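You operate a simulated robot arm through the tools that you are given. There is no shell and no other tool. Be economical: measure what you need, move in short steps, check, and stop when the job is done.

You are at the controls of a simulated two-armed robot. One attempt, no reset.

## Task
Put the yellow-ring beaker in the floor of the blue tub. Take the big flask on the bench between the hatch and the light box and put it away on the low shelf of the side table. Put the small teal-cap bottle marked "lake" from the keep shelf on the bench between the hatch and the light box and the small teal-cap bottle that says "pond" on the top of the side table. Take the black plastic cup and leave it on the low shelf under the prep bench. Fetch the grey-band bottle labelled "JOB 21" from the top of the stir bench and stand it on the low shelf at the intake end of the long bench. Fetch the beaker of amber water and stand it on top of the brown lids carton. Pull the fridge door open. Any order will do. Set down upright: yellow-ring beaker, big flask, small teal-cap bottle, grey-band bottle, beaker of amber water.

The check looks at the end state, three seconds after you hand in, the way a careful person would. Anything else that was tipped, shoved, dropped, spilled or broken makes it a failure. Lids that push on must go on centred and level and be pressed home; caps that screw on are set level and turned clockwise until they are tight.

## Robot
Two 7-joint arms with two-finger parallel grippers on one trunk, on a base that drives. Base frame: it is fixed to the floor where the robot stands at the start and does not move with it; the origin is under the middle of the robot, x ahead of it, y to its left, z up. Units: mm, degrees, N and s.
The left shoulder is at the start at [50, 168, 1182], the right one opposite. With the tool pointing down near the work surface each hand reaches from about 100 to 540 mm from the robot's upright axis, wherever it stands, measured 20 degrees to its own side. Places, roughly: beaker of amber water [-3000, 1000, 1000]; bench between the hatch and the light box (26x20 c [-200, -800, 900]; big flask (9x9x15 cm) [-200, -800, 900]; black plastic cup (6x6x6 cm) [-2300, 1400, 900]; floor of the blue tub (18x26 cm) [660, 960, 780]; fridge door [-2100, -700, 400]; grey-band bottle [-2250, 1250, 1000]; lids carton [-4500, 750, 1000]; low shelf at the intake end of the long bench [-3000, -900, 200]; low shelf of the side table [-3500, 1100, 300]; low shelf under the prep bench [-1300, 1000, 300]; small teal-cap bottle [-750, -750, 500]; top of the side table [-3600, 1100, 900]; yellow-ring beaker [500, 0, 1000]. Payload 1.57 kg a hand.
The TCP of each hand is the grasp point between the finger pads, 30 mm short of the fingertips. In the tool frame z runs along the fingers and y along their closing line. The gripper opens to 80 mm. The fingers are 17 mm wide and 12 mm thick; the gripper's body (40 by 82 mm) begins 80 mm behind the TCP.
Orientation is told as [roll, pitch, yaw] about the base's x, y, z axes, in that order, counted from this pose: with the fingers straight down and closing along the base's y, the tool's x points along the base's -x, its y along +y and its z along -z.

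## Interface
- The arms move only by the tool nudge_tool. It takes "left_steps", "right_steps" or both (then of equal length, played together; a hand with none holds still); each is a list of rows, each a list of 7 numbers: the shift along the tool's x, y, z in mm, then the turn, a rotation vector about the tool's x, y, z in degrees, then the closure, from 0 (fully open) to 1 (shut). In form: [[tx, ty, tz, rx, ry, rz, fingers], ...]. A call has 1 to 12 rows; each row shifts and turns the commanded pose from where the row before left it, along the tool's axes as they then stand. Each row takes 0.2 s and may step no farther than 50 mm and 8.6 degrees from the row before; otherwise, or with a gripper value out of range, the whole call is refused. A pose out of reach is approached as far as the arm can. The call stops where the force on the tool passes 40 N (or 10 N more than at its start, if that is more) or the arm is blocked; 0.2 s more then pass. Each finger travels about 45 mm/s and halts on what it meets, pressing with about 31 N; the grip force reading is that of the motor and also rises with nothing between the fingers. The clock runs only during rows and for 0.2 s after the last one: add rows that do not move to give the fingers time. It gives the time, the measured TCP pose, the force on the tool (base axes), the opening and the grip force at its end, in the units of the frame above (readings bear some noise), with the torque about the TCP (base axes, N m) and any sound that the robot's microphone picked up.
- Cameras (640 x 400 px; columns grow to the right, rows downward): "scene" is now at [94.7, -67, 1390.6]; the picture's right is [-0.72, -0.70, 0.00], its down [-0.43, 0.44, -0.79] and it looks along [0.55, -0.57, -0.62] (base axes); focal length 214 px, centre (320, 200). "left" rides on the left gripper at [72, 7, -122] in its tool frame; the picture's right is [-0.09, 1.00, 0.00], its down [-0.84, -0.08, -0.54] and it looks along [-0.54, -0.05, 0.84] (tool axes); focal length 238 px, centre (320, 200). "right" rides on the right gripper at [72, -7, -122] in its tool frame; the picture's right is [0.09, 1.00, 0.00], its down [-0.84, 0.08, -0.54] and it looks along [-0.54, 0.05, 0.84] (tool axes); focal length 238 px, centre (320, 200). There is no depth. A picture from a camera that has moved, and an enlarged one, comes with that camera's place and axes in the base frame and with its lens. The place of the scene camera against the robot may be out by one fixed shift of up to 12 mm in any direction.
- camera(camera): a new picture of that camera. The clock stands still meanwhile.
- move_column(by): slides the trunk up (or, below 0, down) by that many mm; the arms and the scene camera ride with it, the base frame stays. It gives what a move gives, with no picture.
- drive_base(legs): drives the robot by 1 to 6 legs, each [ahead, left, turn to the left] in mm, mm and degrees, along the robot's own axes; the way and the turn of a leg run together, so that a leg with both is an arc; at most 1500 mm and 180 degrees a leg. The arms and the cameras ride along, it lands a little off, and it stops where it bumps. It gives what a move gives.
- aim_head(pan, tilt): turns the head with the scene camera to pan (to the left, within 80 degrees either way) and tilt (down, from -29 to 69), counted from straight ahead of the robot. It gives what a move gives.
- enlarge(camera, box): a new picture of the part [left, top, right, bottom] of that camera's present view, enlarged. The clock stands still meanwhile.
- job_done(): hands the job in; it is judged then, once.

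Work in short steps. Places have to be worked out from the pictures, the camera data and where the tool is seen: move nearer, look again, correct. Check each grasp and each placing, and mend what went wrong. You have 217 turns and 212 pictures in all, those below and enlarged ones among them. Open the grippers and draw the arms clear of the work before you hand the job in, unless the task says otherwise; then end with one line.

The tools are called after "Emit:" as name(argument=value, ...) on one line, values as JSON. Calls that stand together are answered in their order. nudge_tool: Moves the arms, as the interface text tells. Its arguments: {"type":"object","properties":{"left_steps":{"type":"array"},"right_steps":{"type":"array"}},"required":[]} The other tools are called the same way: move_column (by) slides the trunk up or down; drive_base (legs) drives the base; aim_head (pan, tilt) turns the head that bears the scene camera; camera (camera) takes a picture; enlarge (camera, box) takes an enlarged picture of a part of a camera's view; job_done () hands the job in.

At the start:

```text
time: 0.0
left_eef_pos: [340.4, -59.3, 1208.5]
left_ee_rot: [0.0, 0.0, 0.0]
left_ft_force: [-0.3, -0.3, -0.5]
left_ft_torque: [-0.03, 0.02, 0.02]
left_opening: 80.0
left_grip_force: 0.0
right_eef_pos: [322.6, -346.6, 1134.0]
right_ee_rot: [0.0, 0.0, 0.0]
right_ft_force: [1.3, 0.7, 0.3]
right_ft_torque: [-0.01, -0.02, 0.02]
right_opening: 79.9
right_grip_force: 0.1
trunk travel left (down, up): [-350.0, 93.0]
robot x, y, heading: [1.2, -2.8, -0.0]
head pan, tilt: [-45.9, 38.0]
```

scene: 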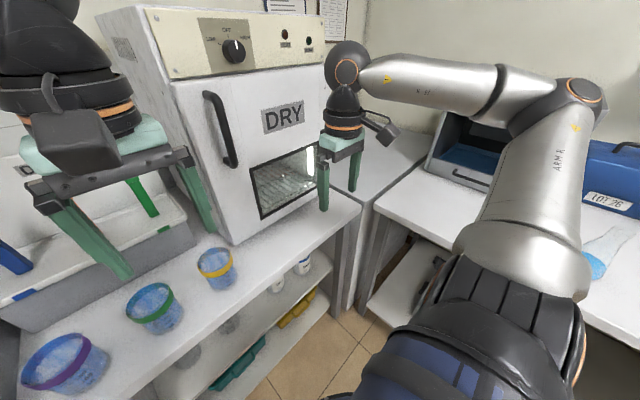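
right: 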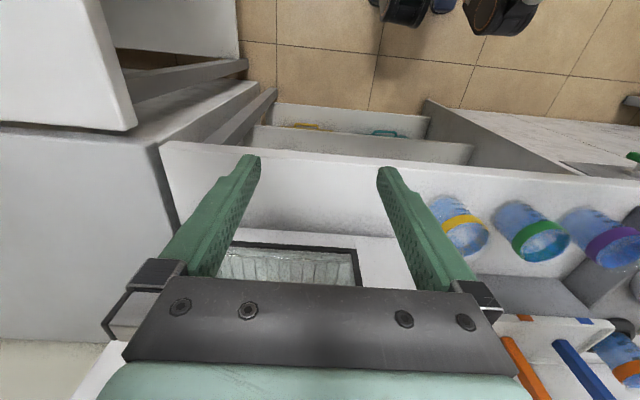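
left: 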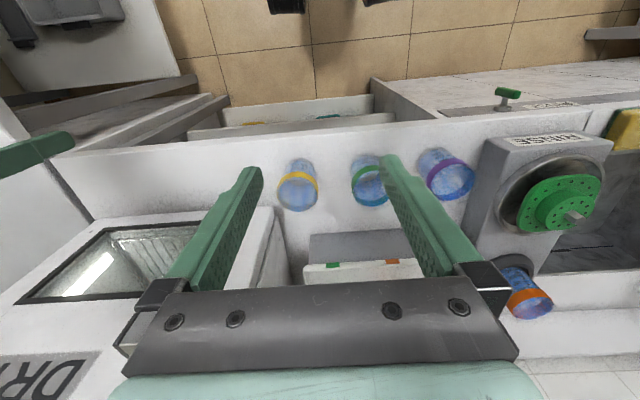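

The yellow-ring beaker triangulates to about [465, -110, 970]. I'll look ahead and to the left first.

Emit:
aim_head(pan=0, tilt=40)

Emit:
camera(camera="scene")

Emit:
aim_head(pan=70, tilt=35)

Emit:
camera(camera="scene")

```text
time: 1.1
left_eef_pos: [342.2, -59.0, 1209.0]
left_ee_rot: [-0.1, -0.1, 0.1]
left_ft_force: [0.1, 0.3, 0.5]
left_ft_torque: [-0.05, -0.01, 0.0]
left_opening: 80.0
left_grip_force: 0.1
right_eef_pos: [322.6, -346.8, 1135.3]
right_ee_rot: [0.0, 0.0, -0.1]
right_ft_force: [0.0, -0.6, 0.5]
right_ft_torque: [-0.01, 0.01, 0.03]
right_opening: 80.0
right_grip_force: 0.0
trunk travel left (down, up): [-350.0, 93.0]
robot x, y, heading: [0.9, -4.8, -0.1]
head pan, tilt: [0.0, 40.0]
```

```text
208 pictures are left
camera scene: at [119.6, -5.1, 1387.7], right [0.0, -1.0, 0.0], down [-0.64, 0.0, -0.77], along [0.77, 0.0, -0.64], focal length 214 px, centre (320, 200)
```

scene: 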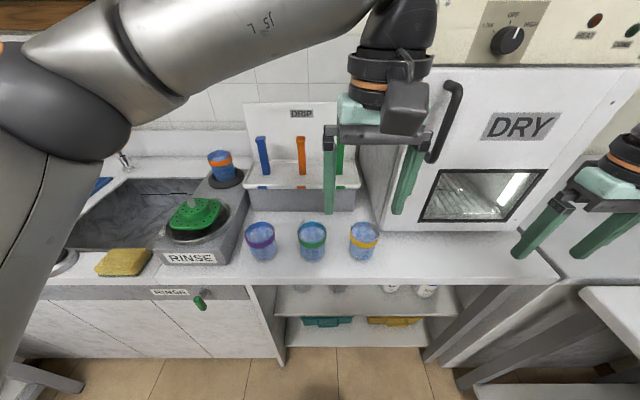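

```text
time: 2.5
left_eef_pos: [342.1, -59.7, 1208.3]
left_ee_rot: [0.0, 0.0, 0.0]
left_ft_force: [0.2, 0.3, -0.1]
left_ft_torque: [0.0, 0.04, 0.02]
left_opening: 80.1
left_grip_force: 0.0
right_eef_pos: [323.2, -347.7, 1135.4]
right_ee_rot: [0.0, 0.0, -0.1]
right_ft_force: [-0.1, -0.3, 0.3]
right_ft_torque: [0.02, 0.0, -0.02]
right_opening: 80.2
right_grip_force: 0.0
trunk travel left (down, up): [-350.0, 93.0]
robot x, y, heading: [-0.8, -0.4, 0.2]
head pan, tilt: [70.0, 35.0]
```

```text
207 pictures are left
camera scene: at [64.8, 77.7, 1395.3], right [0.94, -0.34, 0.0], down [-0.2, -0.54, -0.82], along [0.28, 0.77, -0.57], focal length 214 px, centre (320, 200)
```

scene: 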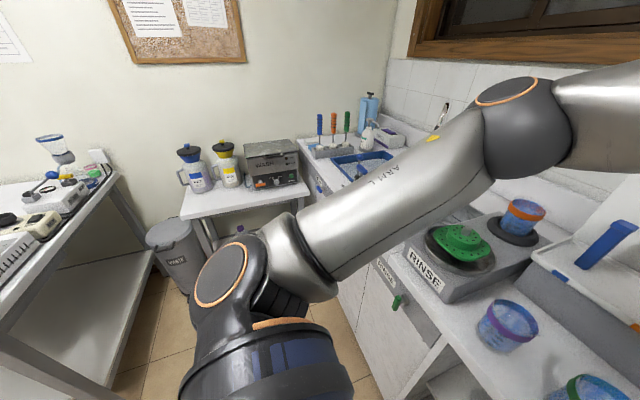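

I'll zoom on the beakers and, at the same time, look with the right-hand camera.

Emit:
aim_head(pan=-10, tilt=42)

Emit:
enlarge(camera="scene", box=[200, 180, 400, 305])

Emit:
enlarge(camera="right", box=[400, 150, 640, 300])

```text
time: 4.1
left_eef_pos: [342.7, -58.7, 1210.2]
left_ee_rot: [-0.1, 0.0, 0.0]
left_ft_force: [0.0, 0.7, -0.3]
left_ft_torque: [-0.04, -0.02, 0.0]
left_opening: 80.0
left_grip_force: 0.0
right_eef_pos: [322.1, -347.5, 1135.2]
right_ee_rot: [0.0, 0.0, -0.1]
right_ft_force: [0.1, -1.0, -0.2]
right_ft_torque: [-0.01, 0.04, 0.02]
right_opening: 79.9
right_grip_force: 0.1
trunk travel left (down, up): [-350.0, 93.0]
robot x, y, heading: [-0.8, 0.5, -0.1]
head pan, tilt: [-10.0, 42.0]
```

```text
3.20 times, centred on (300, 242) of scene
camera zoom: at [117.0, -19.5, 1384.8], right [-0.17, -0.98, 0.0], down [-0.66, 0.12, -0.74], along [0.73, -0.13, -0.67], focal length 686 px, centre (384, 64)
```

zoom: 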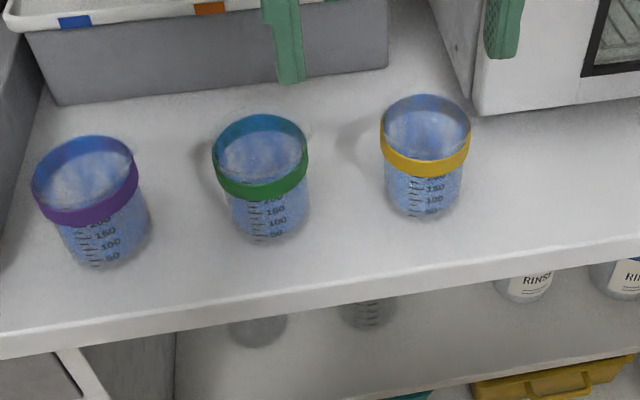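

```text
2.67 times, centred on (520, 225) of right
camera zoom: at [249.8, -354.4, 1258.5], right [-0.09, 1.0, 0.0], down [0.84, 0.08, 0.54], along [0.54, 0.05, -0.84], focal length 636 px, centre (-213, 133)
```

zoom: 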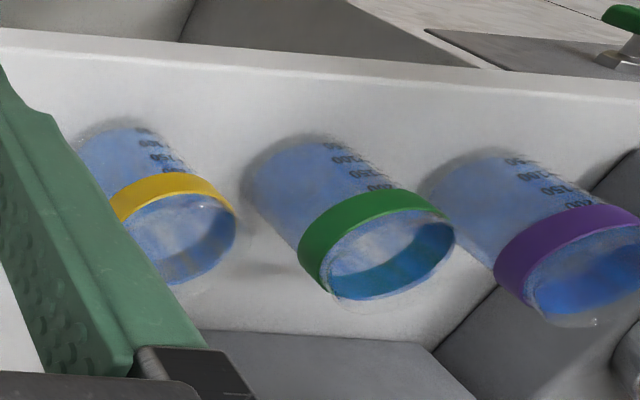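

The beaker is about 68 mm at its ring and about 92 mm tall, near [450, -110]. I'll move the left hand away and bring the right hand over it.

Emit:
nudge_tool(left_steps=[[0, 50, 0, 0, 0, 0, 0], [0, 50, 0, 0, 0, 0, 0], [0, 50, 0, 0, 0, 0, 0], [0, 50, 0, 0, 0, 0, 0], [0, 40, 0, 0, 0, 0, 0], [0, 0, 0, 0, 0, 0, 0]], right_steps=[[-10, 45, 0, 0, 0, 0, 0], [-20, 45, 0, 0, 0, 0, 0], [-20, 45, 0, 0, 0, 0, 0], [-20, 45, 0, 0, 0, 0, 0], [-25, 57, 0, 0, 0, 0, 0], [0, 0, 0, 0, 0, 0, 0]])

Emit:
camera(camera="right")

```text
refused: row 5 steps farther than a row can; nothing moved
```

```text
204 pictures are left
camera right: at [249.8, -354.4, 1258.5], right [-0.09, 1.0, 0.0], down [0.84, 0.08, 0.54], along [0.54, 0.05, -0.84], focal length 238 px, centre (320, 200)
```

right: 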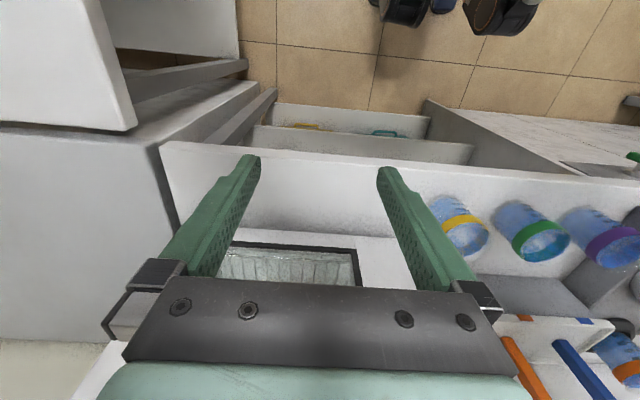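

A row was over 50 mm, so I'm resending the move with smaller ones.

Emit:
nudge_tool(left_steps=[[0, 50, 0, 0, 0, 0, 0], [0, 50, 0, 0, 0, 0, 0], [0, 50, 0, 0, 0, 0, 0], [0, 50, 0, 0, 0, 0, 0], [0, 40, 0, 0, 0, 0, 0], [0, 0, 0, 0, 0, 0, 0], [0, 0, 0, 0, 0, 0, 0]], right_steps=[[-10, 40, 0, 0, 0, 0, 0], [-20, 40, 0, 0, 0, 0, 0], [-20, 40, 0, 0, 0, 0, 0], [-20, 40, 0, 0, 0, 0, 0], [-25, 40, 0, 0, 0, 0, 0], [0, 37, 0, 0, 0, 0, 0], [0, 0, 0, 0, 0, 0, 0]])

Emit:
camera(camera="right")

```text
time: 5.7
left_eef_pos: [341.7, 183.0, 1208.1]
left_ee_rot: [-0.1, 0.0, 0.0]
left_ft_force: [-0.3, -0.4, 0.0]
left_ft_torque: [-0.03, 0.01, -0.01]
left_opening: 79.9
left_grip_force: 0.0
right_eef_pos: [419.5, -131.4, 1134.1]
right_ee_rot: [0.2, -0.1, -0.4]
right_ft_force: [-0.8, -0.5, -0.3]
right_ft_torque: [-0.05, 0.0, -0.02]
right_opening: 80.1
right_grip_force: 0.2
right hand out of reach, approached as far as the arm can: row 6
trunk travel left (down, up): [-350.0, 93.0]
robot x, y, heading: [1.5, 1.2, 0.1]
head pan, tilt: [-10.0, 42.0]
```

```text
203 pictures are left
camera right: at [346.2, -137.7, 1257.8], right [-0.09, 1.0, 0.0], down [0.84, 0.07, 0.54], along [0.54, 0.05, -0.84], focal length 238 px, centre (320, 200)
```

right: 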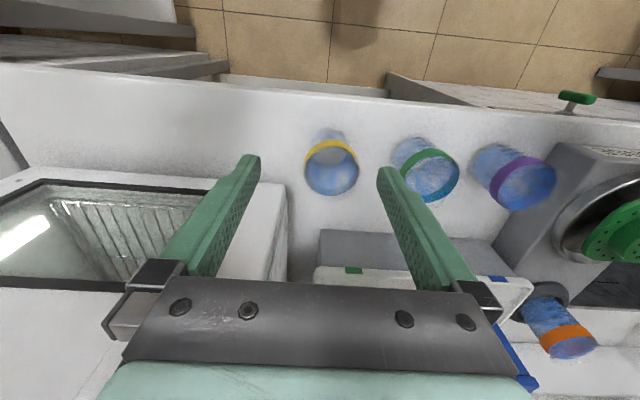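

The rim is near [474, -112, 988] and the right hand is at its reach limit. I'll shift the base left and a little ahead so the beaker sits on the hand's natural line.

Emit:
drive_base(legs=[[50, 90, 0]])

Emit:
camera(camera="right")

```text
time: 7.1
left_eef_pos: [392.6, 269.4, 1209.7]
left_ee_rot: [-0.1, 0.0, 0.0]
left_ft_force: [0.1, 0.3, -0.7]
left_ft_torque: [-0.02, 0.01, 0.02]
left_opening: 79.9
left_grip_force: 0.0
right_eef_pos: [469.5, -43.0, 1135.1]
right_ee_rot: [0.1, -0.2, -0.1]
right_ft_force: [0.2, 0.4, -0.2]
right_ft_torque: [-0.01, -0.02, -0.02]
right_opening: 80.0
right_grip_force: 0.0
trunk travel left (down, up): [-350.0, 93.0]
robot x, y, heading: [47.1, 86.6, -0.1]
head pan, tilt: [-10.0, 42.0]
```

```text
202 pictures are left
camera right: at [396.9, -50.6, 1257.9], right [-0.09, 1.0, 0.0], down [0.84, 0.07, 0.54], along [0.54, 0.05, -0.84], focal length 238 px, centre (320, 200)
```

right: 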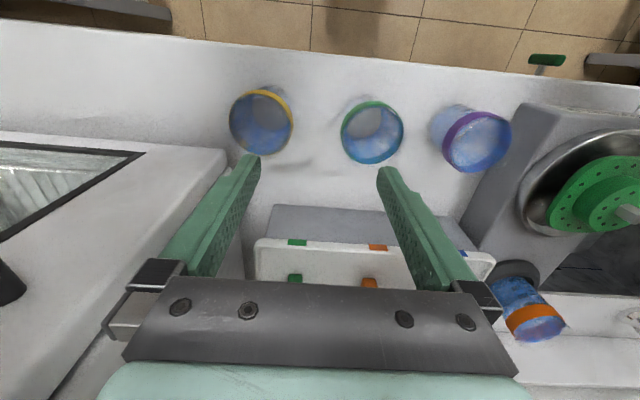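

Rim re-measured at [471, -110]. I'll shift right and lower to a check height with the fingertips about 30 mm above the rim.

Emit:
nudge_tool(right_steps=[[0, -35, 0, 0, 0, 0, 0], [0, -32, 0, 0, 0, 0, 0], [0, 0, 40, 0, 0, 0, 0], [0, 0, 40, 0, 0, 0, 0], [0, 0, 0, 0, 0, 0, 0]])

Emit:
camera(camera="right")

```text
time: 8.3
left_eef_pos: [393.2, 269.1, 1209.8]
left_ee_rot: [0.0, 0.1, 0.1]
left_ft_force: [-0.2, 0.0, -0.4]
left_ft_torque: [0.03, 0.03, -0.01]
left_opening: 80.0
left_grip_force: 0.0
right_eef_pos: [472.8, -111.3, 1055.8]
right_ee_rot: [0.2, -0.1, 0.0]
right_ft_force: [-0.2, -0.7, 0.5]
right_ft_torque: [-0.01, -0.01, 0.01]
right_opening: 79.9
right_grip_force: 0.3
trunk travel left (down, up): [-350.0, 93.0]
robot x, y, heading: [56.1, 88.3, -0.0]
head pan, tilt: [-10.0, 42.0]
```

```text
201 pictures are left
camera right: at [399.8, -118.0, 1178.8], right [-0.09, 1.0, 0.0], down [0.84, 0.07, 0.54], along [0.54, 0.05, -0.84], focal length 238 px, centre (320, 200)
```

right: 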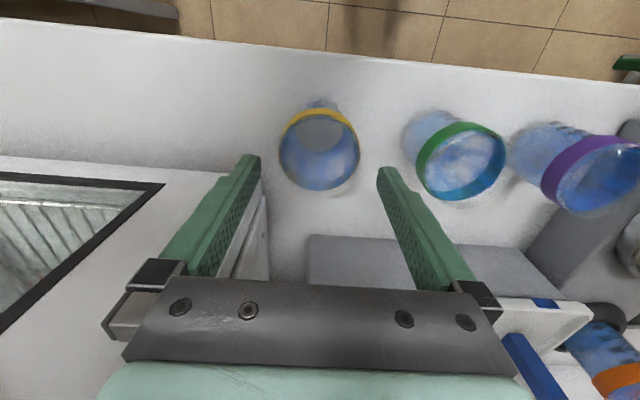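

Fingers are centred on the rim within about 1 mm. I'm lowering 90 mm around it.

Emit:
nudge_tool(right_steps=[[0, 0, 30, 0, 0, 0, 0], [0, 0, 30, 0, 0, 0, 0], [0, 0, 28, 0, 0, 0, 0], [0, 0, 0, 0, 0, 0, 0]])

Emit:
camera(camera="right")

```text
time: 9.3
left_eef_pos: [392.3, 268.7, 1208.8]
left_ee_rot: [-0.1, 0.0, 0.1]
left_ft_force: [-0.2, 0.2, 0.7]
left_ft_torque: [0.0, -0.02, 0.0]
left_opening: 80.2
left_grip_force: 0.1
right_eef_pos: [471.2, -111.0, 964.5]
right_ee_rot: [0.3, -0.1, -0.2]
right_ft_force: [0.0, 1.0, 0.1]
right_ft_torque: [-0.03, 0.0, 0.0]
right_opening: 79.9
right_grip_force: 0.0
trunk travel left (down, up): [-350.0, 93.0]
robot x, y, heading: [47.6, 86.3, 0.3]
head pan, tilt: [-10.0, 42.0]
```

```text
200 pictures are left
camera right: at [398.6, -118.3, 1087.9], right [-0.09, 1.0, 0.0], down [0.84, 0.07, 0.54], along [0.54, 0.05, -0.84], focal length 238 px, centre (320, 200)
```

right: 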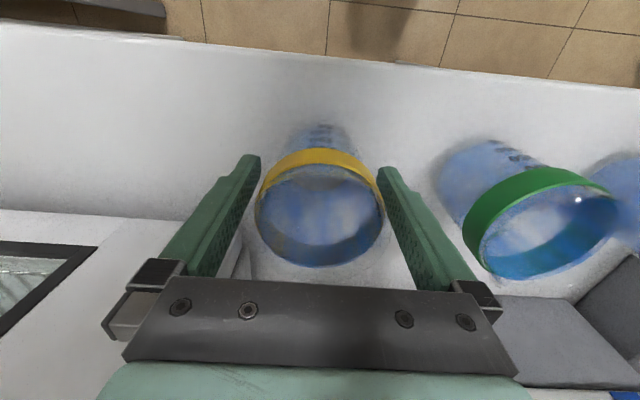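

The fingers straddle the beaker without touching it. I'm closing and then lifting slightly.

Emit:
nudge_tool(right_steps=[[0, 0, 0, 0, 0, 0, 0.4], [0, 0, 0, 0, 0, 0, 0.4], [0, 0, 0, 0, 0, 0, 0.4], [0, 0, 0, 0, 0, 0, 0.4], [0, 0, -20, 0, 0, 0, 0.4], [0, 0, 0, 0, 0, 0, 0.4]])

Emit:
camera(camera="right")

```text
time: 10.7
left_eef_pos: [393.6, 267.9, 1209.5]
left_ee_rot: [0.1, 0.1, 0.1]
left_ft_force: [0.1, 0.3, -0.5]
left_ft_torque: [0.0, 0.03, -0.01]
left_opening: 79.8
left_grip_force: 0.1
right_eef_pos: [470.9, -112.0, 987.1]
right_ee_rot: [0.2, -0.1, 0.0]
right_ft_force: [-0.4, -0.1, -0.6]
right_ft_torque: [-0.02, 0.01, -0.02]
right_opening: 67.4
right_grip_force: 31.3
trunk travel left (down, up): [-350.0, 93.0]
robot x, y, heading: [48.9, 85.0, 0.2]
head pan, tilt: [-10.0, 42.0]
```

```text
199 pictures are left
camera right: at [398.1, -118.3, 1109.0], right [-0.09, 1.0, 0.0], down [0.84, 0.07, 0.54], along [0.54, 0.05, -0.84], focal length 238 px, centre (320, 200)
```

right: 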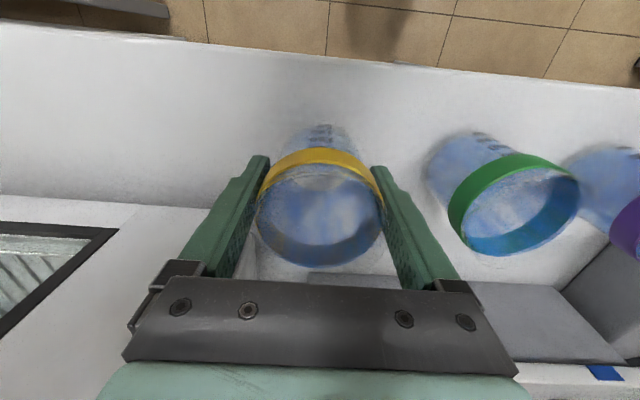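

Grasp good at 67 mm. I'll lift, retract, and drive left toward the tub.

Emit:
nudge_tool(right_steps=[[0, 0, -45, 0, 0, 0, 0.4], [0, 0, -45, 0, 0, 0, 0.4], [0, 0, -45, 0, 0, 0, 0.4], [40, 0, -25, 0, 0, 0, 0.4], [40, 0, 0, 0, 0, 0, 0.4], [30, 0, 0, 0, 0, 0, 0.4]], left_steps=[[40, 0, 0, 0, 0, 0, 0], [40, 0, 0, 0, 0, 0, 0], [30, 0, 0, 0, 0, 0, 0], [0, 0, 0, 0, 0, 0, 0], [0, 0, 0, 0, 0, 0, 0], [0, 0, 0, 0, 0, 0, 0]])

Emit:
drive_base(legs=[[-30, 330, 0]])

Emit:
aim_head(pan=45, tilt=40)

Emit:
camera(camera="scene")

```text
time: 12.1
left_eef_pos: [281.7, 267.2, 1210.4]
left_ee_rot: [0.0, 0.1, 0.1]
left_ft_force: [0.2, 0.4, -0.5]
left_ft_torque: [0.02, 0.01, -0.02]
left_opening: 80.0
left_grip_force: 0.1
right_eef_pos: [357.8, -109.2, 1148.5]
right_ee_rot: [0.2, -0.1, -0.2]
right_ft_force: [-0.2, -0.1, -1.9]
right_ft_torque: [0.0, 0.03, -0.01]
right_opening: 67.7
right_grip_force: 31.5
trunk travel left (down, up): [-350.0, 93.0]
robot x, y, heading: [50.7, 88.8, 0.6]
head pan, tilt: [-10.0, 42.0]
```

```text
time: 15.5
left_eef_pos: [251.7, 591.8, 1210.9]
left_ee_rot: [0.0, 0.1, 0.3]
left_ft_force: [0.4, 0.1, -1.4]
left_ft_torque: [-0.01, 0.01, -0.06]
left_opening: 80.1
left_grip_force: 0.1
right_eef_pos: [329.1, 216.0, 1150.2]
right_ee_rot: [0.2, -0.1, 0.1]
right_ft_force: [0.2, -0.7, -1.3]
right_ft_torque: [-0.01, 0.02, 0.04]
right_opening: 67.5
right_grip_force: 30.8
trunk travel left (down, up): [-350.0, 93.0]
robot x, y, heading: [17.7, 411.3, 0.3]
head pan, tilt: [-10.0, 42.0]
```

```text
time: 16.8
left_eef_pos: [250.4, 591.7, 1210.2]
left_ee_rot: [0.0, 0.1, 0.3]
left_ft_force: [0.2, -0.3, 0.6]
left_ft_torque: [0.0, -0.01, -0.03]
left_opening: 80.2
left_grip_force: 0.1
right_eef_pos: [328.6, 216.0, 1147.8]
right_ee_rot: [0.3, 0.0, 0.0]
right_ft_force: [1.7, -0.4, -1.4]
right_ft_torque: [-0.03, 0.02, 0.01]
right_opening: 67.3
right_grip_force: 30.9
trunk travel left (down, up): [-350.0, 93.0]
robot x, y, heading: [18.7, 408.8, 0.3]
head pan, tilt: [45.0, 40.0]
```

```text
198 pictures are left
camera scene: at [115.4, 465.8, 1387.7], right [0.71, -0.7, 0.0], down [-0.45, -0.46, -0.77], along [0.54, 0.54, -0.64], focal length 214 px, centre (320, 200)
```

scene: 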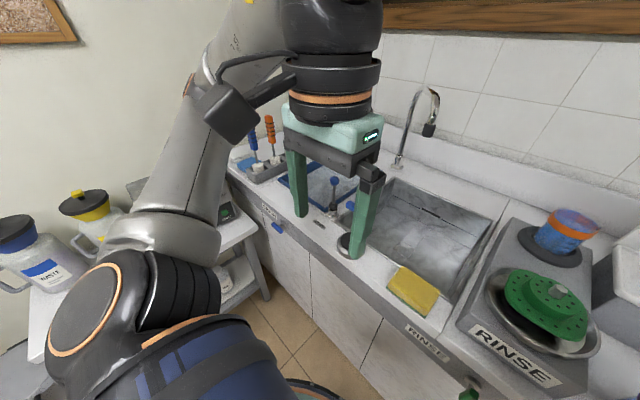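

The counter front is at x≈375 and the side table front at y≈1050. I'll drive to about (140, 690) and turn 40° so the tub is in front of the right hand.

Emit:
drive_base(legs=[[120, 270, 0], [0, 0, 40]])

Emit:
aim_head(pan=-10, tilt=45)

Emit:
camera(camera="scene")

Emit:
camera(camera="left")

```text
time: 21.7
left_eef_pos: [198.0, 981.0, 1210.8]
left_ee_rot: [0.1, 0.0, 40.2]
left_ft_force: [0.4, 1.2, 0.4]
left_ft_torque: [0.03, -0.02, 0.02]
left_opening: 79.9
left_grip_force: 0.0
right_eef_pos: [498.9, 742.9, 1147.8]
right_ee_rot: [0.1, -0.1, 39.9]
right_ft_force: [0.5, 0.4, -1.3]
right_ft_torque: [0.0, -0.02, 0.01]
right_opening: 67.4
right_grip_force: 31.1
trunk travel left (down, up): [-350.0, 93.0]
robot x, y, heading: [137.2, 692.7, 40.2]
head pan, tilt: [45.0, 40.0]
```

```text
time: 22.9
left_eef_pos: [199.0, 980.8, 1210.5]
left_ee_rot: [0.1, -0.1, 40.2]
left_ft_force: [-0.2, 0.9, 0.2]
left_ft_torque: [0.02, -0.02, -0.01]
left_opening: 80.0
left_grip_force: 0.1
right_eef_pos: [499.7, 742.4, 1148.4]
right_ee_rot: [0.2, -0.2, 39.9]
right_ft_force: [-0.4, -1.3, -0.5]
right_ft_torque: [0.03, 0.03, -0.01]
right_opening: 67.0
right_grip_force: 31.2
trunk travel left (down, up): [-350.0, 93.0]
robot x, y, heading: [139.5, 694.3, 40.0]
head pan, tilt: [-10.0, 45.0]
```

```text
197 pictures are left
camera scene: at [233.6, 755.6, 1380.5], right [0.5, -0.86, 0.0], down [-0.61, -0.36, -0.71], along [0.61, 0.36, -0.71], focal length 214 px, centre (320, 200)
```

scene: 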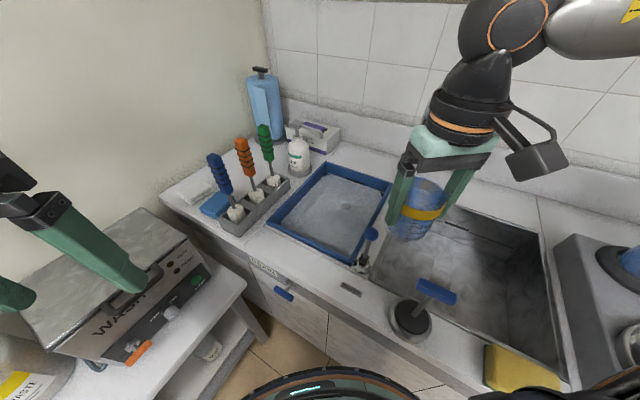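

```text
196 pictures are left
camera left: at [140.2, 940.5, 1334.3], right [-0.57, 0.82, 0.0], down [0.69, 0.48, 0.54], along [0.44, 0.31, -0.84], focal length 238 px, centre (320, 200)
```

left: 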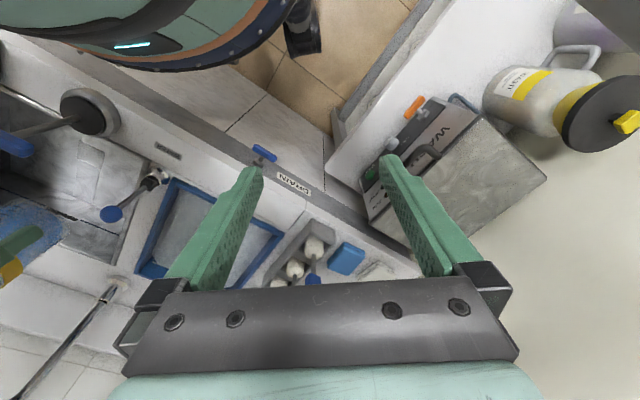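

The tub rim spans about x 490–820, y 800–1075, with its floor centred around (655, 945). I'll shift the base about 65 mm in +y, then extend the right hand over the tub.

Emit:
drive_base(legs=[[45, 46, 0]])

Emit:
nudge_tool(right_steps=[[-40, 0, 0, 0, 0, 0, 0.4], [-40, 0, 0, 0, 0, 0, 0.4], [-40, 20, 0, 0, 0, 0, 0.4], [-25, 10, 0, 0, 0, 0, 0.4], [0, 0, 0, 0, 0, 0, 0.4]])

Emit:
camera(camera="right")

Emit:
camera(camera="scene")

```text
time: 24.0
left_eef_pos: [205.0, 1045.6, 1211.2]
left_ee_rot: [-0.1, 0.0, 40.1]
left_ft_force: [0.7, 0.0, -0.4]
left_ft_torque: [-0.02, 0.0, -0.04]
left_opening: 79.9
left_grip_force: 0.0
right_eef_pos: [505.5, 807.7, 1148.2]
right_ee_rot: [0.0, 0.0, 39.9]
right_ft_force: [0.6, 0.0, -0.7]
right_ft_torque: [0.0, 0.03, 0.01]
right_opening: 67.3
right_grip_force: 31.1
trunk travel left (down, up): [-350.0, 93.0]
robot x, y, heading: [143.8, 757.3, 39.9]
head pan, tilt: [-10.0, 45.0]
```

```text
time: 25.2
left_eef_pos: [204.9, 1046.8, 1211.0]
left_ee_rot: [0.0, 0.0, 40.1]
left_ft_force: [-0.7, 0.8, 0.5]
left_ft_torque: [-0.01, 0.0, 0.0]
left_opening: 80.3
left_grip_force: 0.1
right_eef_pos: [599.7, 921.3, 1148.4]
right_ee_rot: [0.1, -0.2, 39.8]
right_ft_force: [0.3, -0.4, -1.3]
right_ft_torque: [0.01, 0.01, -0.01]
right_opening: 67.3
right_grip_force: 31.1
trunk travel left (down, up): [-350.0, 93.0]
robot x, y, heading: [145.2, 756.2, 39.8]
head pan, tilt: [-10.0, 45.0]
```

```text
195 pictures are left
camera right: at [546.6, 869.4, 1270.8], right [-0.71, 0.71, 0.0], down [0.59, 0.59, 0.54], along [0.38, 0.39, -0.84], focal length 238 px, centre (320, 200)
```

right: 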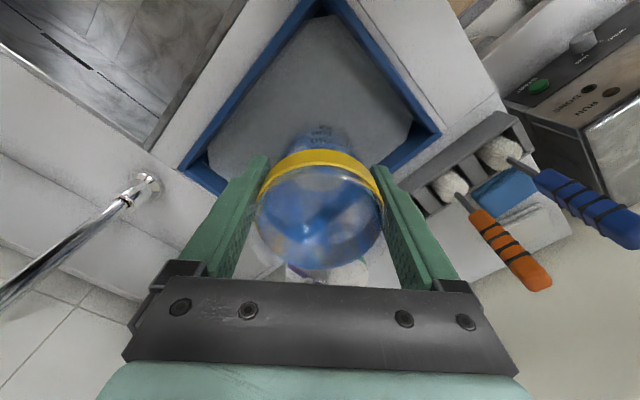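

```text
194 pictures are left
camera scene: at [239.1, 819.3, 1380.5], right [0.5, -0.87, 0.0], down [-0.61, -0.35, -0.71], along [0.61, 0.35, -0.71], focal length 214 px, centre (320, 200)
```

scene: 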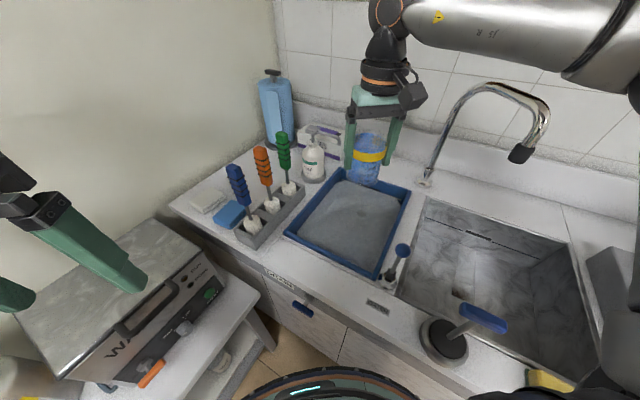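

Tub rim is x 500–830, y 835–1080 with its centre at (665, 957). I'm moving over (637, 952) and descending most of the way.

Emit:
nudge_tool(right_steps=[[-45, -2, 0, 0, 0, 0, 0.4], [0, 0, 40, 0, 0, 0, 0.4], [0, 0, 40, 0, 0, 0, 0.4], [0, 0, 40, 0, 0, 0, 0.4], [0, 0, 40, 0, 0, 0, 0.4], [0, 0, 30, 0, 0, 0, 0.4], [0, 0, 0, 0, 0, 0, 0.4]])

Emit:
camera(camera="scene")

Emit:
camera(camera="right")

```text
time: 26.8
left_eef_pos: [204.5, 1046.6, 1210.8]
left_ee_rot: [0.1, 0.1, 40.2]
left_ft_force: [-0.1, -0.9, 0.2]
left_ft_torque: [-0.01, 0.04, 0.02]
left_opening: 80.2
left_grip_force: 0.1
right_eef_pos: [604.9, 920.2, 958.6]
right_ee_rot: [0.2, 0.0, 39.9]
right_ft_force: [-1.1, 0.2, -0.9]
right_ft_torque: [0.01, -0.03, 0.0]
right_opening: 67.3
right_grip_force: 30.9
right hand out of reach, approached as far as the arm can: row 1, 6
trunk travel left (down, up): [-350.0, 93.0]
robot x, y, heading: [144.8, 757.9, 40.1]
head pan, tilt: [-10.0, 45.0]
```

```text
193 pictures are left
camera scene: at [239.4, 819.5, 1380.4], right [0.5, -0.87, 0.0], down [-0.61, -0.35, -0.71], along [0.61, 0.35, -0.71], focal length 214 px, centre (320, 200)
```

scene: 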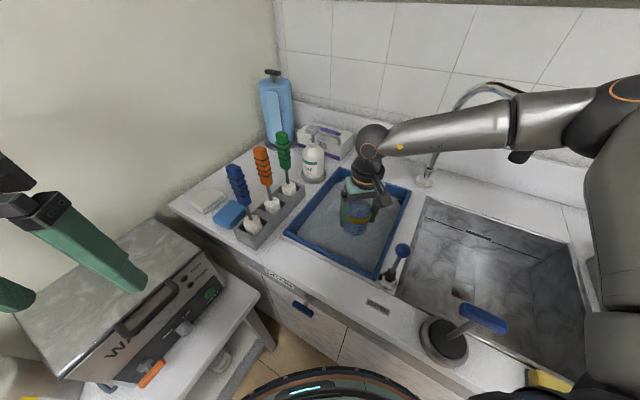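

```text
192 pictures are left
camera right: at [554.4, 867.8, 1082.0], right [-0.71, 0.71, 0.0], down [0.59, 0.59, 0.54], along [0.38, 0.39, -0.84], focal length 238 px, centre (320, 200)
```

right: 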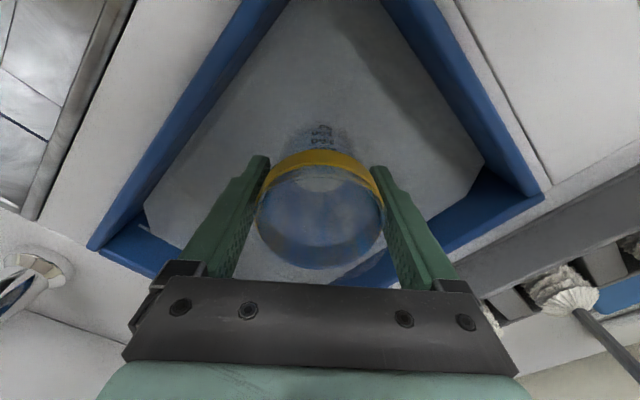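

Beaker is inside the tub outline but slightly near the y-wall, so I'll nudge the base +27 mm in y and lower with the column.

Emit:
drive_base(legs=[[20, 19, 0]])

Emit:
move_column(by=-60)

Emit:
camera(camera="right")

```text
time: 27.7
left_eef_pos: [208.4, 1074.8, 1209.8]
left_ee_rot: [-0.1, 0.2, 40.2]
left_ft_force: [0.2, 0.4, -1.3]
left_ft_torque: [-0.02, -0.03, 0.02]
left_opening: 80.0
left_grip_force: 0.0
right_eef_pos: [609.5, 948.4, 959.2]
right_ee_rot: [0.2, -0.2, 39.8]
right_ft_force: [0.0, -0.3, -1.1]
right_ft_torque: [-0.04, 0.02, 0.01]
right_opening: 67.1
right_grip_force: 31.0
trunk travel left (down, up): [-350.0, 93.0]
robot x, y, heading: [150.3, 790.8, 40.1]
head pan, tilt: [-10.0, 45.0]
```

```text
time: 28.7
left_eef_pos: [209.1, 1071.8, 1151.3]
left_ee_rot: [0.0, 0.0, 40.0]
left_ft_force: [-0.1, -0.2, 0.3]
left_ft_torque: [0.0, -0.01, -0.04]
left_opening: 80.0
left_grip_force: 0.0
right_eef_pos: [609.3, 946.7, 900.1]
right_ee_rot: [0.3, -0.2, 39.8]
right_ft_force: [-0.4, 1.3, -0.9]
right_ft_torque: [0.03, 0.0, 0.01]
right_opening: 67.2
right_grip_force: 30.5
trunk travel left (down, up): [-290.0, 153.0]
robot x, y, heading: [149.5, 784.8, 40.2]
head pan, tilt: [-10.0, 45.0]
```

```text
191 pictures are left
camera right: at [557.8, 894.8, 1022.5], right [-0.71, 0.71, 0.0], down [0.59, 0.59, 0.54], along [0.38, 0.39, -0.84], focal length 238 px, centre (320, 200)
```

right: 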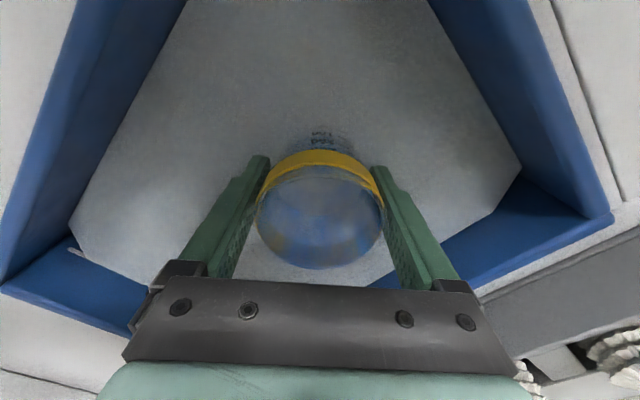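

Clear of the walls. I'm raising the left hand for clearance and lowering the column on.

Emit:
nudge_tool(left_steps=[[0, 0, -50, 0, 0, 0, 0]])

Emit:
move_column(by=-35)

Emit:
camera(camera="right")

Emit:
enlarge(camera="scene", box=[260, 140, 460, 290])

```text
time: 29.1
left_eef_pos: [207.3, 1073.8, 1200.5]
left_ee_rot: [0.0, -0.1, 40.0]
left_ft_force: [-0.3, 0.7, -0.1]
left_ft_torque: [0.03, -0.01, 0.0]
left_opening: 79.9
left_grip_force: 0.1
right_eef_pos: [608.5, 946.9, 900.4]
right_ee_rot: [0.2, -0.2, 39.8]
right_ft_force: [0.3, -0.5, -1.6]
right_ft_torque: [-0.02, 0.0, -0.03]
right_opening: 67.4
right_grip_force: 30.9
trunk travel left (down, up): [-290.0, 153.0]
robot x, y, heading: [145.2, 786.7, 40.3]
head pan, tilt: [-10.0, 45.0]
```

```text
time: 29.9
left_eef_pos: [208.1, 1072.4, 1163.5]
left_ee_rot: [0.0, 0.1, 40.0]
left_ft_force: [0.3, 0.1, -0.4]
left_ft_torque: [-0.02, 0.0, 0.0]
left_opening: 80.3
left_grip_force: 0.2
right_eef_pos: [608.9, 946.7, 864.0]
right_ee_rot: [0.2, -0.1, 39.8]
right_ft_force: [-0.3, -0.9, -0.7]
right_ft_torque: [0.02, 0.01, -0.01]
right_opening: 67.3
right_grip_force: 31.2
trunk travel left (down, up): [-255.0, 188.0]
robot x, y, heading: [146.2, 782.0, 40.0]
head pan, tilt: [-10.0, 45.0]
```

```text
190 pictures are left
camera right: at [557.8, 894.8, 987.5], right [-0.71, 0.71, 0.0], down [0.59, 0.59, 0.54], along [0.38, 0.39, -0.84], focal length 238 px, centre (320, 200)
```

right: 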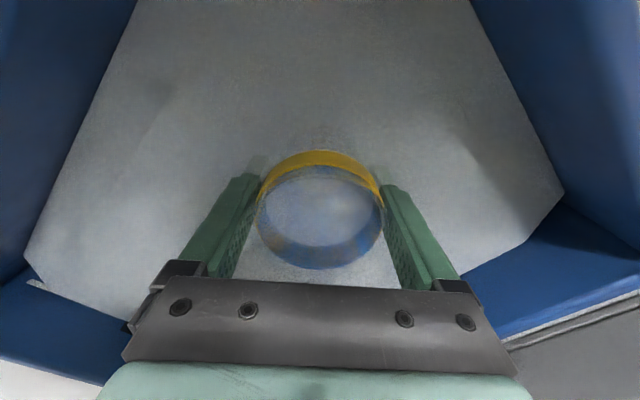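

```text
2.67 times, centred on (360, 215) of scene
camera zoom: at [242.6, 846.6, 1285.4], right [0.5, -0.87, 0.0], down [-0.61, -0.35, -0.71], along [0.61, 0.35, -0.71], focal length 572 px, centre (213, 160)
```

zoom: 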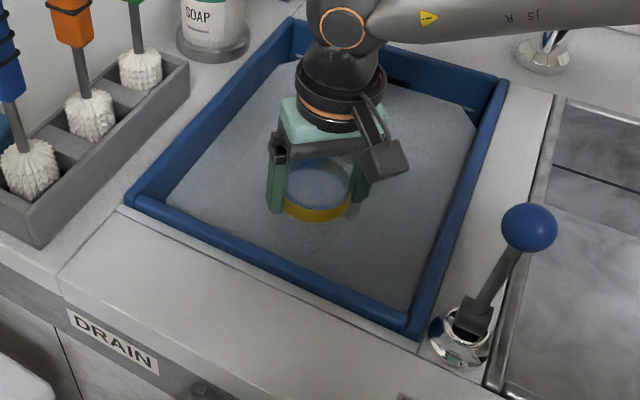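

The grey surface is water with the beaker partly dipped in it, so the floor is lower. I'll bring the commanded pose back into reach and lower by arm in small, force-watched steps.

Emit:
nudge_tool(right_steps=[[15, 0, 5, 0, 0, 0, 0.4], [10, 0, 5, 0, 0, 0, 0.4], [0, 0, 5, 0, 0, 0, 0.4], [0, 0, 0, 0, 0, 0, 0.4]])

```text
time: 30.9
left_eef_pos: [207.8, 1073.5, 1164.5]
left_ee_rot: [0.0, 0.0, 40.2]
left_ft_force: [0.1, -0.6, 0.4]
left_ft_torque: [-0.02, -0.02, -0.01]
left_opening: 80.1
left_grip_force: 0.0
right_eef_pos: [591.9, 931.6, 849.0]
right_ee_rot: [0.2, -0.1, 39.8]
right_ft_force: [-1.1, -0.3, -0.6]
right_ft_torque: [-0.01, 0.03, 0.02]
right_opening: 67.7
right_grip_force: 30.6
trunk travel left (down, up): [-255.0, 188.0]
robot x, y, heading: [145.4, 789.7, 40.0]
head pan, tilt: [-10.0, 45.0]
```

Still no contact at 849. I'm easing back forward and lowering in 5 mm rows.

Emit:
nudge_tool(right_steps=[[-12, 0, 4, 0, 0, 0, 0.4], [0, 0, 4, 0, 0, 0, 0.4], [0, 0, 4, 0, 0, 0, 0.4], [0, 0, 0, 0, 0, 0, 0.4]])

```text
time: 31.9
left_eef_pos: [206.3, 1073.2, 1165.1]
left_ee_rot: [-0.1, -0.2, 40.0]
left_ft_force: [-0.1, -0.3, -0.6]
left_ft_torque: [-0.02, 0.03, 0.01]
left_opening: 80.0
left_grip_force: 0.1
right_eef_pos: [599.1, 938.3, 843.1]
right_ee_rot: [0.4, -0.6, 39.9]
right_ft_force: [0.6, 5.6, 20.7]
right_ft_torque: [0.08, -0.24, 0.1]
right_opening: 67.4
right_grip_force: 30.9
trunk travel left (down, up): [-255.0, 188.0]
robot x, y, heading: [145.0, 779.9, 39.8]
head pan, tilt: [-10.0, 45.0]
```

Contact at TCP z≈843, which puts the floor at about 780. I'll relieve the pressure, open, and rise slowly.

Emit:
nudge_tool(right_steps=[[0, 0, -5, 0, 0, 0, 0.4], [0, 0, 0, 0, 0, 0, 0.2], [0, 0, 0, 0, 0, 0, 0], [0, 0, 0, 0, 0, 0, 0], [0, 0, 0, 0, 0, 0, 0]])

Emit:
camera(camera="right")

```text
time: 33.1
left_eef_pos: [207.9, 1073.1, 1165.7]
left_ee_rot: [0.0, 0.0, 40.0]
left_ft_force: [0.1, 0.2, 0.4]
left_ft_torque: [0.0, 0.02, 0.01]
left_opening: 79.7
left_grip_force: 0.0
right_eef_pos: [598.6, 937.0, 843.1]
right_ee_rot: [0.2, -0.1, 39.8]
right_ft_force: [0.8, 0.5, -0.6]
right_ft_torque: [-0.02, 0.0, 0.0]
right_opening: 80.0
right_grip_force: 0.1
trunk travel left (down, up): [-255.0, 188.0]
robot x, y, heading: [145.4, 782.1, 40.2]
head pan, tilt: [-10.0, 45.0]
```

```text
188 pictures are left
camera right: at [547.1, 885.4, 966.0], right [-0.71, 0.71, 0.0], down [0.59, 0.59, 0.54], along [0.38, 0.39, -0.84], focal length 238 px, centre (320, 200)
```

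right: 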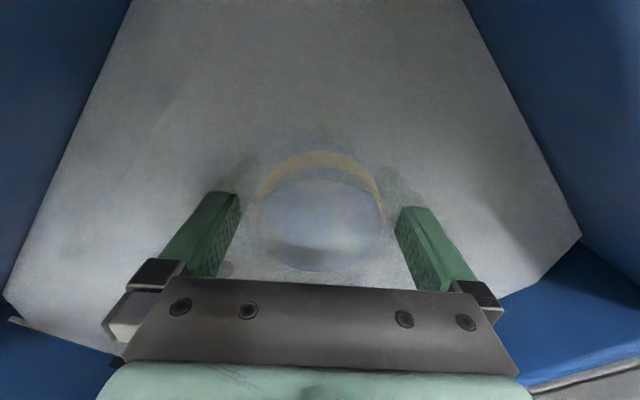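

Released with the beaker centred and upright. I'm rising straight up and retracting.

Emit:
nudge_tool(right_steps=[[0, 0, -20, 0, 0, 0, 0], [0, 0, -30, 0, 0, 0, 0], [0, 0, -45, 0, 0, 0, 0], [0, 0, -45, 0, 0, 0, 0], [0, 0, -45, 0, 0, 0, 0], [0, 0, -45, 0, 0, 0, 0], [0, 0, -30, 0, 0, 0, 0], [50, 0, 0, 0, 0, 0, 0], [50, 0, 0, 0, 0, 0, 0], [50, 0, 0, 0, 0, 0, 0], [0, 0, 0, 0, 0, 0, 0]])

Emit:
enlarge(camera="scene", box=[260, 140, 460, 290])

```text
time: 35.5
left_eef_pos: [207.7, 1075.6, 1164.4]
left_ee_rot: [0.0, -0.1, 40.0]
left_ft_force: [0.4, -0.3, -0.7]
left_ft_torque: [0.01, -0.02, 0.02]
left_opening: 80.1
left_grip_force: 0.1
right_eef_pos: [488.2, 844.2, 1100.2]
right_ee_rot: [0.2, -0.1, 39.8]
right_ft_force: [-1.1, 0.3, -0.3]
right_ft_torque: [0.01, 0.0, -0.02]
right_opening: 80.1
right_grip_force: 0.0
trunk travel left (down, up): [-255.0, 188.0]
robot x, y, heading: [149.9, 786.5, 40.0]
head pan, tilt: [-10.0, 45.0]
```

```text
2.67 times, centred on (360, 215) of scene
camera zoom: at [242.8, 846.8, 1285.4], right [0.5, -0.87, 0.0], down [-0.61, -0.35, -0.71], along [0.61, 0.35, -0.71], focal length 572 px, centre (213, 160)
```

zoom: 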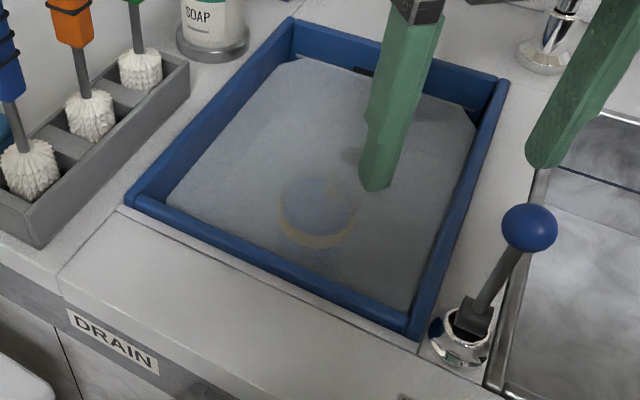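

The yellow-ring beaker stands upright, submerged in the tub. I'll back away to the corridor, turn toward the hatch bench, and look around.

Emit:
drive_base(legs=[[-492, -352, 0], [0, 0, -130]])

Emit:
aim_head(pan=0, tilt=30)

Emit:
camera(camera="scene")

```text
time: 44.6
left_eef_pos: [175.3, -36.1, 1164.6]
left_ee_rot: [0.0, 0.1, -91.7]
left_ft_force: [0.0, -0.3, 0.0]
left_ft_torque: [0.02, 0.01, 0.01]
left_opening: 80.2
left_grip_force: 0.0
right_eef_pos: [-182.0, -93.8, 1100.9]
right_ee_rot: [0.2, 0.0, -92.0]
right_ft_force: [0.2, 0.7, 0.4]
right_ft_torque: [0.0, 0.03, -0.02]
right_opening: 79.9
right_grip_force: 0.0
trunk travel left (down, up): [-255.0, 188.0]
robot x, y, heading: [1.5, 198.0, -91.9]
head pan, tilt: [-10.0, 45.0]
```

```text
time: 45.4
left_eef_pos: [175.2, -36.9, 1165.9]
left_ee_rot: [0.0, 0.0, -91.8]
left_ft_force: [0.2, -0.9, 0.0]
left_ft_torque: [-0.01, -0.03, -0.04]
left_opening: 79.8
left_grip_force: 0.1
right_eef_pos: [-182.4, -93.3, 1100.0]
right_ee_rot: [0.2, -0.1, -92.0]
right_ft_force: [-0.5, -0.3, 0.2]
right_ft_torque: [0.04, -0.04, 0.01]
right_opening: 80.0
right_grip_force: 0.0
trunk travel left (down, up): [-255.0, 188.0]
robot x, y, heading: [-2.1, 202.5, -91.8]
head pan, tilt: [0.0, 30.0]
```

```text
186 pictures are left
camera scene: at [-9.5, 65.3, 1308.0], right [-1.0, 0.03, 0.0], down [0.02, 0.5, -0.87], along [-0.03, -0.87, -0.5], focal length 214 px, centre (320, 200)
```

scene: 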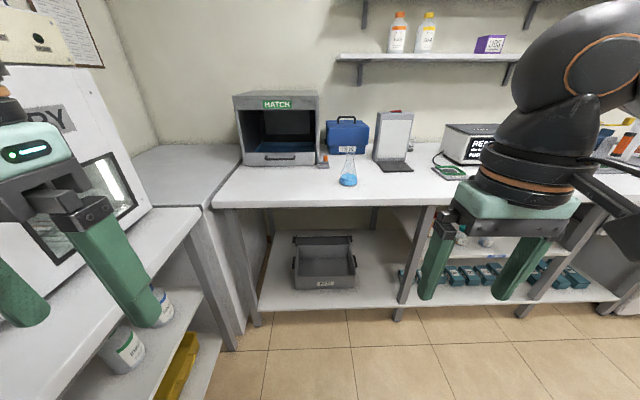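

I see the flask between the hatch and the white light box, and teal-cap bottles on a shelf to the right. I'll zoom in on both.

Emit:
enlarge(camera="scene", box=[220, 80, 460, 230])

Emit:
aim_head(pan=-40, tilt=30)

Emit:
camera(camera="scene")

```text
2.67 times, centred on (340, 155) of scene
camera zoom: at [-9.5, 65.3, 1308.0], right [-1.0, 0.03, 0.0], down [0.02, 0.5, -0.87], along [-0.03, -0.87, -0.5], focal length 572 px, centre (267, 320)
```

zoom: 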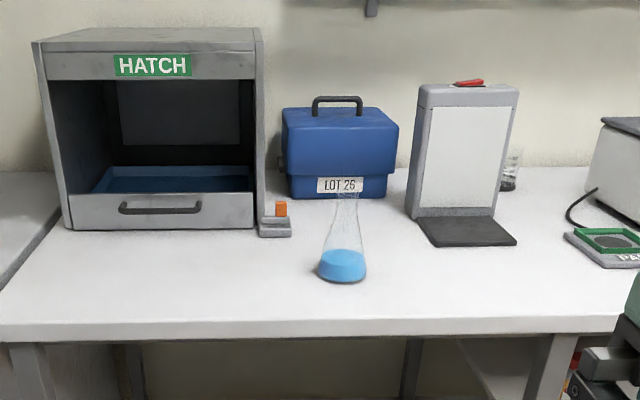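

```text
time: 46.4
left_eef_pos: [173.6, -37.5, 1164.1]
left_ee_rot: [0.0, 0.0, -91.9]
left_ft_force: [-0.3, 0.2, 0.3]
left_ft_torque: [0.04, -0.01, 0.03]
left_opening: 80.3
left_grip_force: 0.1
right_eef_pos: [-181.8, -92.5, 1098.7]
right_ee_rot: [0.1, -0.1, -92.1]
right_ft_force: [-0.1, 0.2, 0.3]
right_ft_torque: [-0.03, 0.02, -0.02]
right_opening: 79.9
right_grip_force: 0.1
trunk travel left (down, up): [-255.0, 188.0]
robot x, y, heading: [0.0, 198.5, -91.9]
head pan, tilt: [-40.0, 30.0]
```

```text
184 pictures are left
camera scene: at [-66.9, 88.2, 1308.1], right [-0.75, 0.67, 0.0], down [0.33, 0.37, -0.87], along [-0.58, -0.65, -0.5], focal length 214 px, centre (320, 200)
```

scene: 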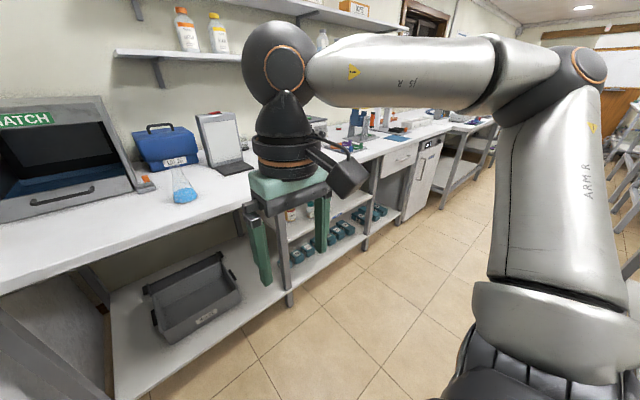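

The flask stands at about [-163, -800], neck top near 1045; the bench edge is at y≈-620. I'll drive so the flask is in front of the left hand.

Emit:
drive_base(legs=[[530, -302, 1.9]])

Emit:
nudge_tool(left_steps=[[0, 0, 0, 0, -8.5, 0, 0], [0, 0, 0, 0, -8.5, 0, 0], [0, 0, 0, 0, -8.5, 0, 0], [0, 0, 0, 0, -8.5, 0, 0], [0, 0, 0, 0, -8.5, 0, 0], [0, 0, 0, 0, -8.5, 0, 0], [0, 0, 0, 0, -8.5, 0, 0], [0, 0, 0, 0, 0, 0, 0]])

Emit:
camera(camera="left")

Emit:
aim_head(pan=0, tilt=40)

Emit:
camera(camera="scene")

```text
time: 49.9
left_eef_pos: [-118.1, -574.7, 1164.4]
left_ee_rot: [0.1, 0.0, -89.0]
left_ft_force: [0.4, -0.9, 0.3]
left_ft_torque: [0.04, -0.01, -0.01]
left_opening: 80.2
left_grip_force: 0.1
right_eef_pos: [-471.6, -647.3, 1099.4]
right_ee_rot: [0.1, -0.1, -89.2]
right_ft_force: [-0.1, -0.6, 0.5]
right_ft_torque: [0.02, -0.01, 0.01]
right_opening: 80.2
right_grip_force: 0.0
trunk travel left (down, up): [-255.0, 188.0]
robot x, y, heading: [-304.4, -345.3, -89.2]
head pan, tilt: [-40.0, 30.0]
```

```text
time: 51.7
left_eef_pos: [-124.7, -576.4, 1190.0]
left_ee_rot: [0.0, -59.4, -89.1]
left_ft_force: [0.2, 0.2, 0.6]
left_ft_torque: [0.05, 0.0, -0.03]
left_opening: 80.1
left_grip_force: 0.1
left hand out of reach, approached as far as the arm can: row 7
right_eef_pos: [-470.7, -648.1, 1098.6]
right_ee_rot: [0.2, -0.1, -89.3]
right_ft_force: [0.0, 0.1, 0.3]
right_ft_torque: [0.01, -0.01, 0.02]
right_opening: 79.8
right_grip_force: 0.1
trunk travel left (down, up): [-255.0, 188.0]
robot x, y, heading: [-304.8, -345.5, -89.1]
head pan, tilt: [-40.0, 30.0]
```

```text
183 pictures are left
camera left: at [-119.5, -434.2, 1191.6], right [1.0, -0.03, 0.08], down [-0.08, 0.04, 1.0], along [-0.03, -1.0, 0.04], focal length 238 px, centre (320, 200)
```

left: 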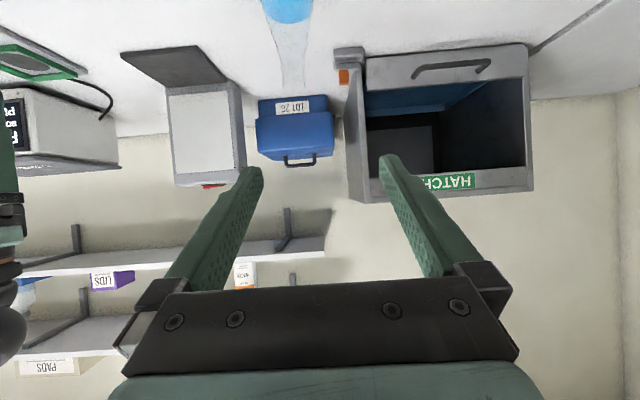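

```text
time: 52.8
left_eef_pos: [-123.2, -574.4, 1190.9]
left_ee_rot: [-0.1, -59.5, -88.9]
left_ft_force: [0.7, 0.4, -0.8]
left_ft_torque: [0.01, 0.01, -0.02]
left_opening: 80.3
left_grip_force: 0.0
right_eef_pos: [-470.2, -646.8, 1099.4]
right_ee_rot: [0.3, -0.1, -89.3]
right_ft_force: [-0.4, 1.1, -0.7]
right_ft_torque: [-0.01, 0.01, 0.01]
right_opening: 80.2
right_grip_force: 0.1
trunk travel left (down, up): [-255.0, 188.0]
robot x, y, heading: [-300.2, -347.4, -89.1]
head pan, tilt: [0.0, 40.0]
```

```text
182 pictures are left
camera scene: at [-309.5, -476.1, 1293.7], right [-1.0, 0.03, 0.0], down [0.02, 0.63, -0.77], along [-0.02, -0.77, -0.63], focal length 214 px, centre (320, 200)
```

scene: 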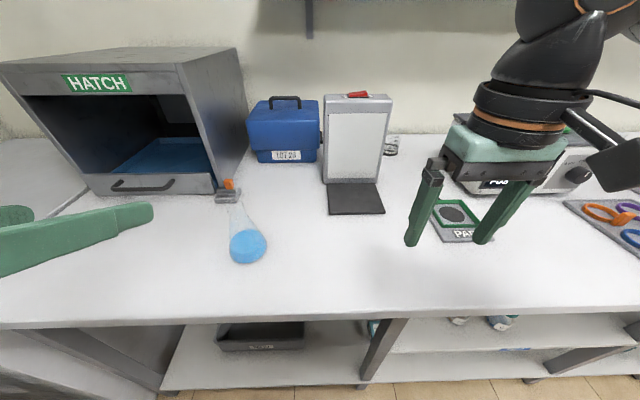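

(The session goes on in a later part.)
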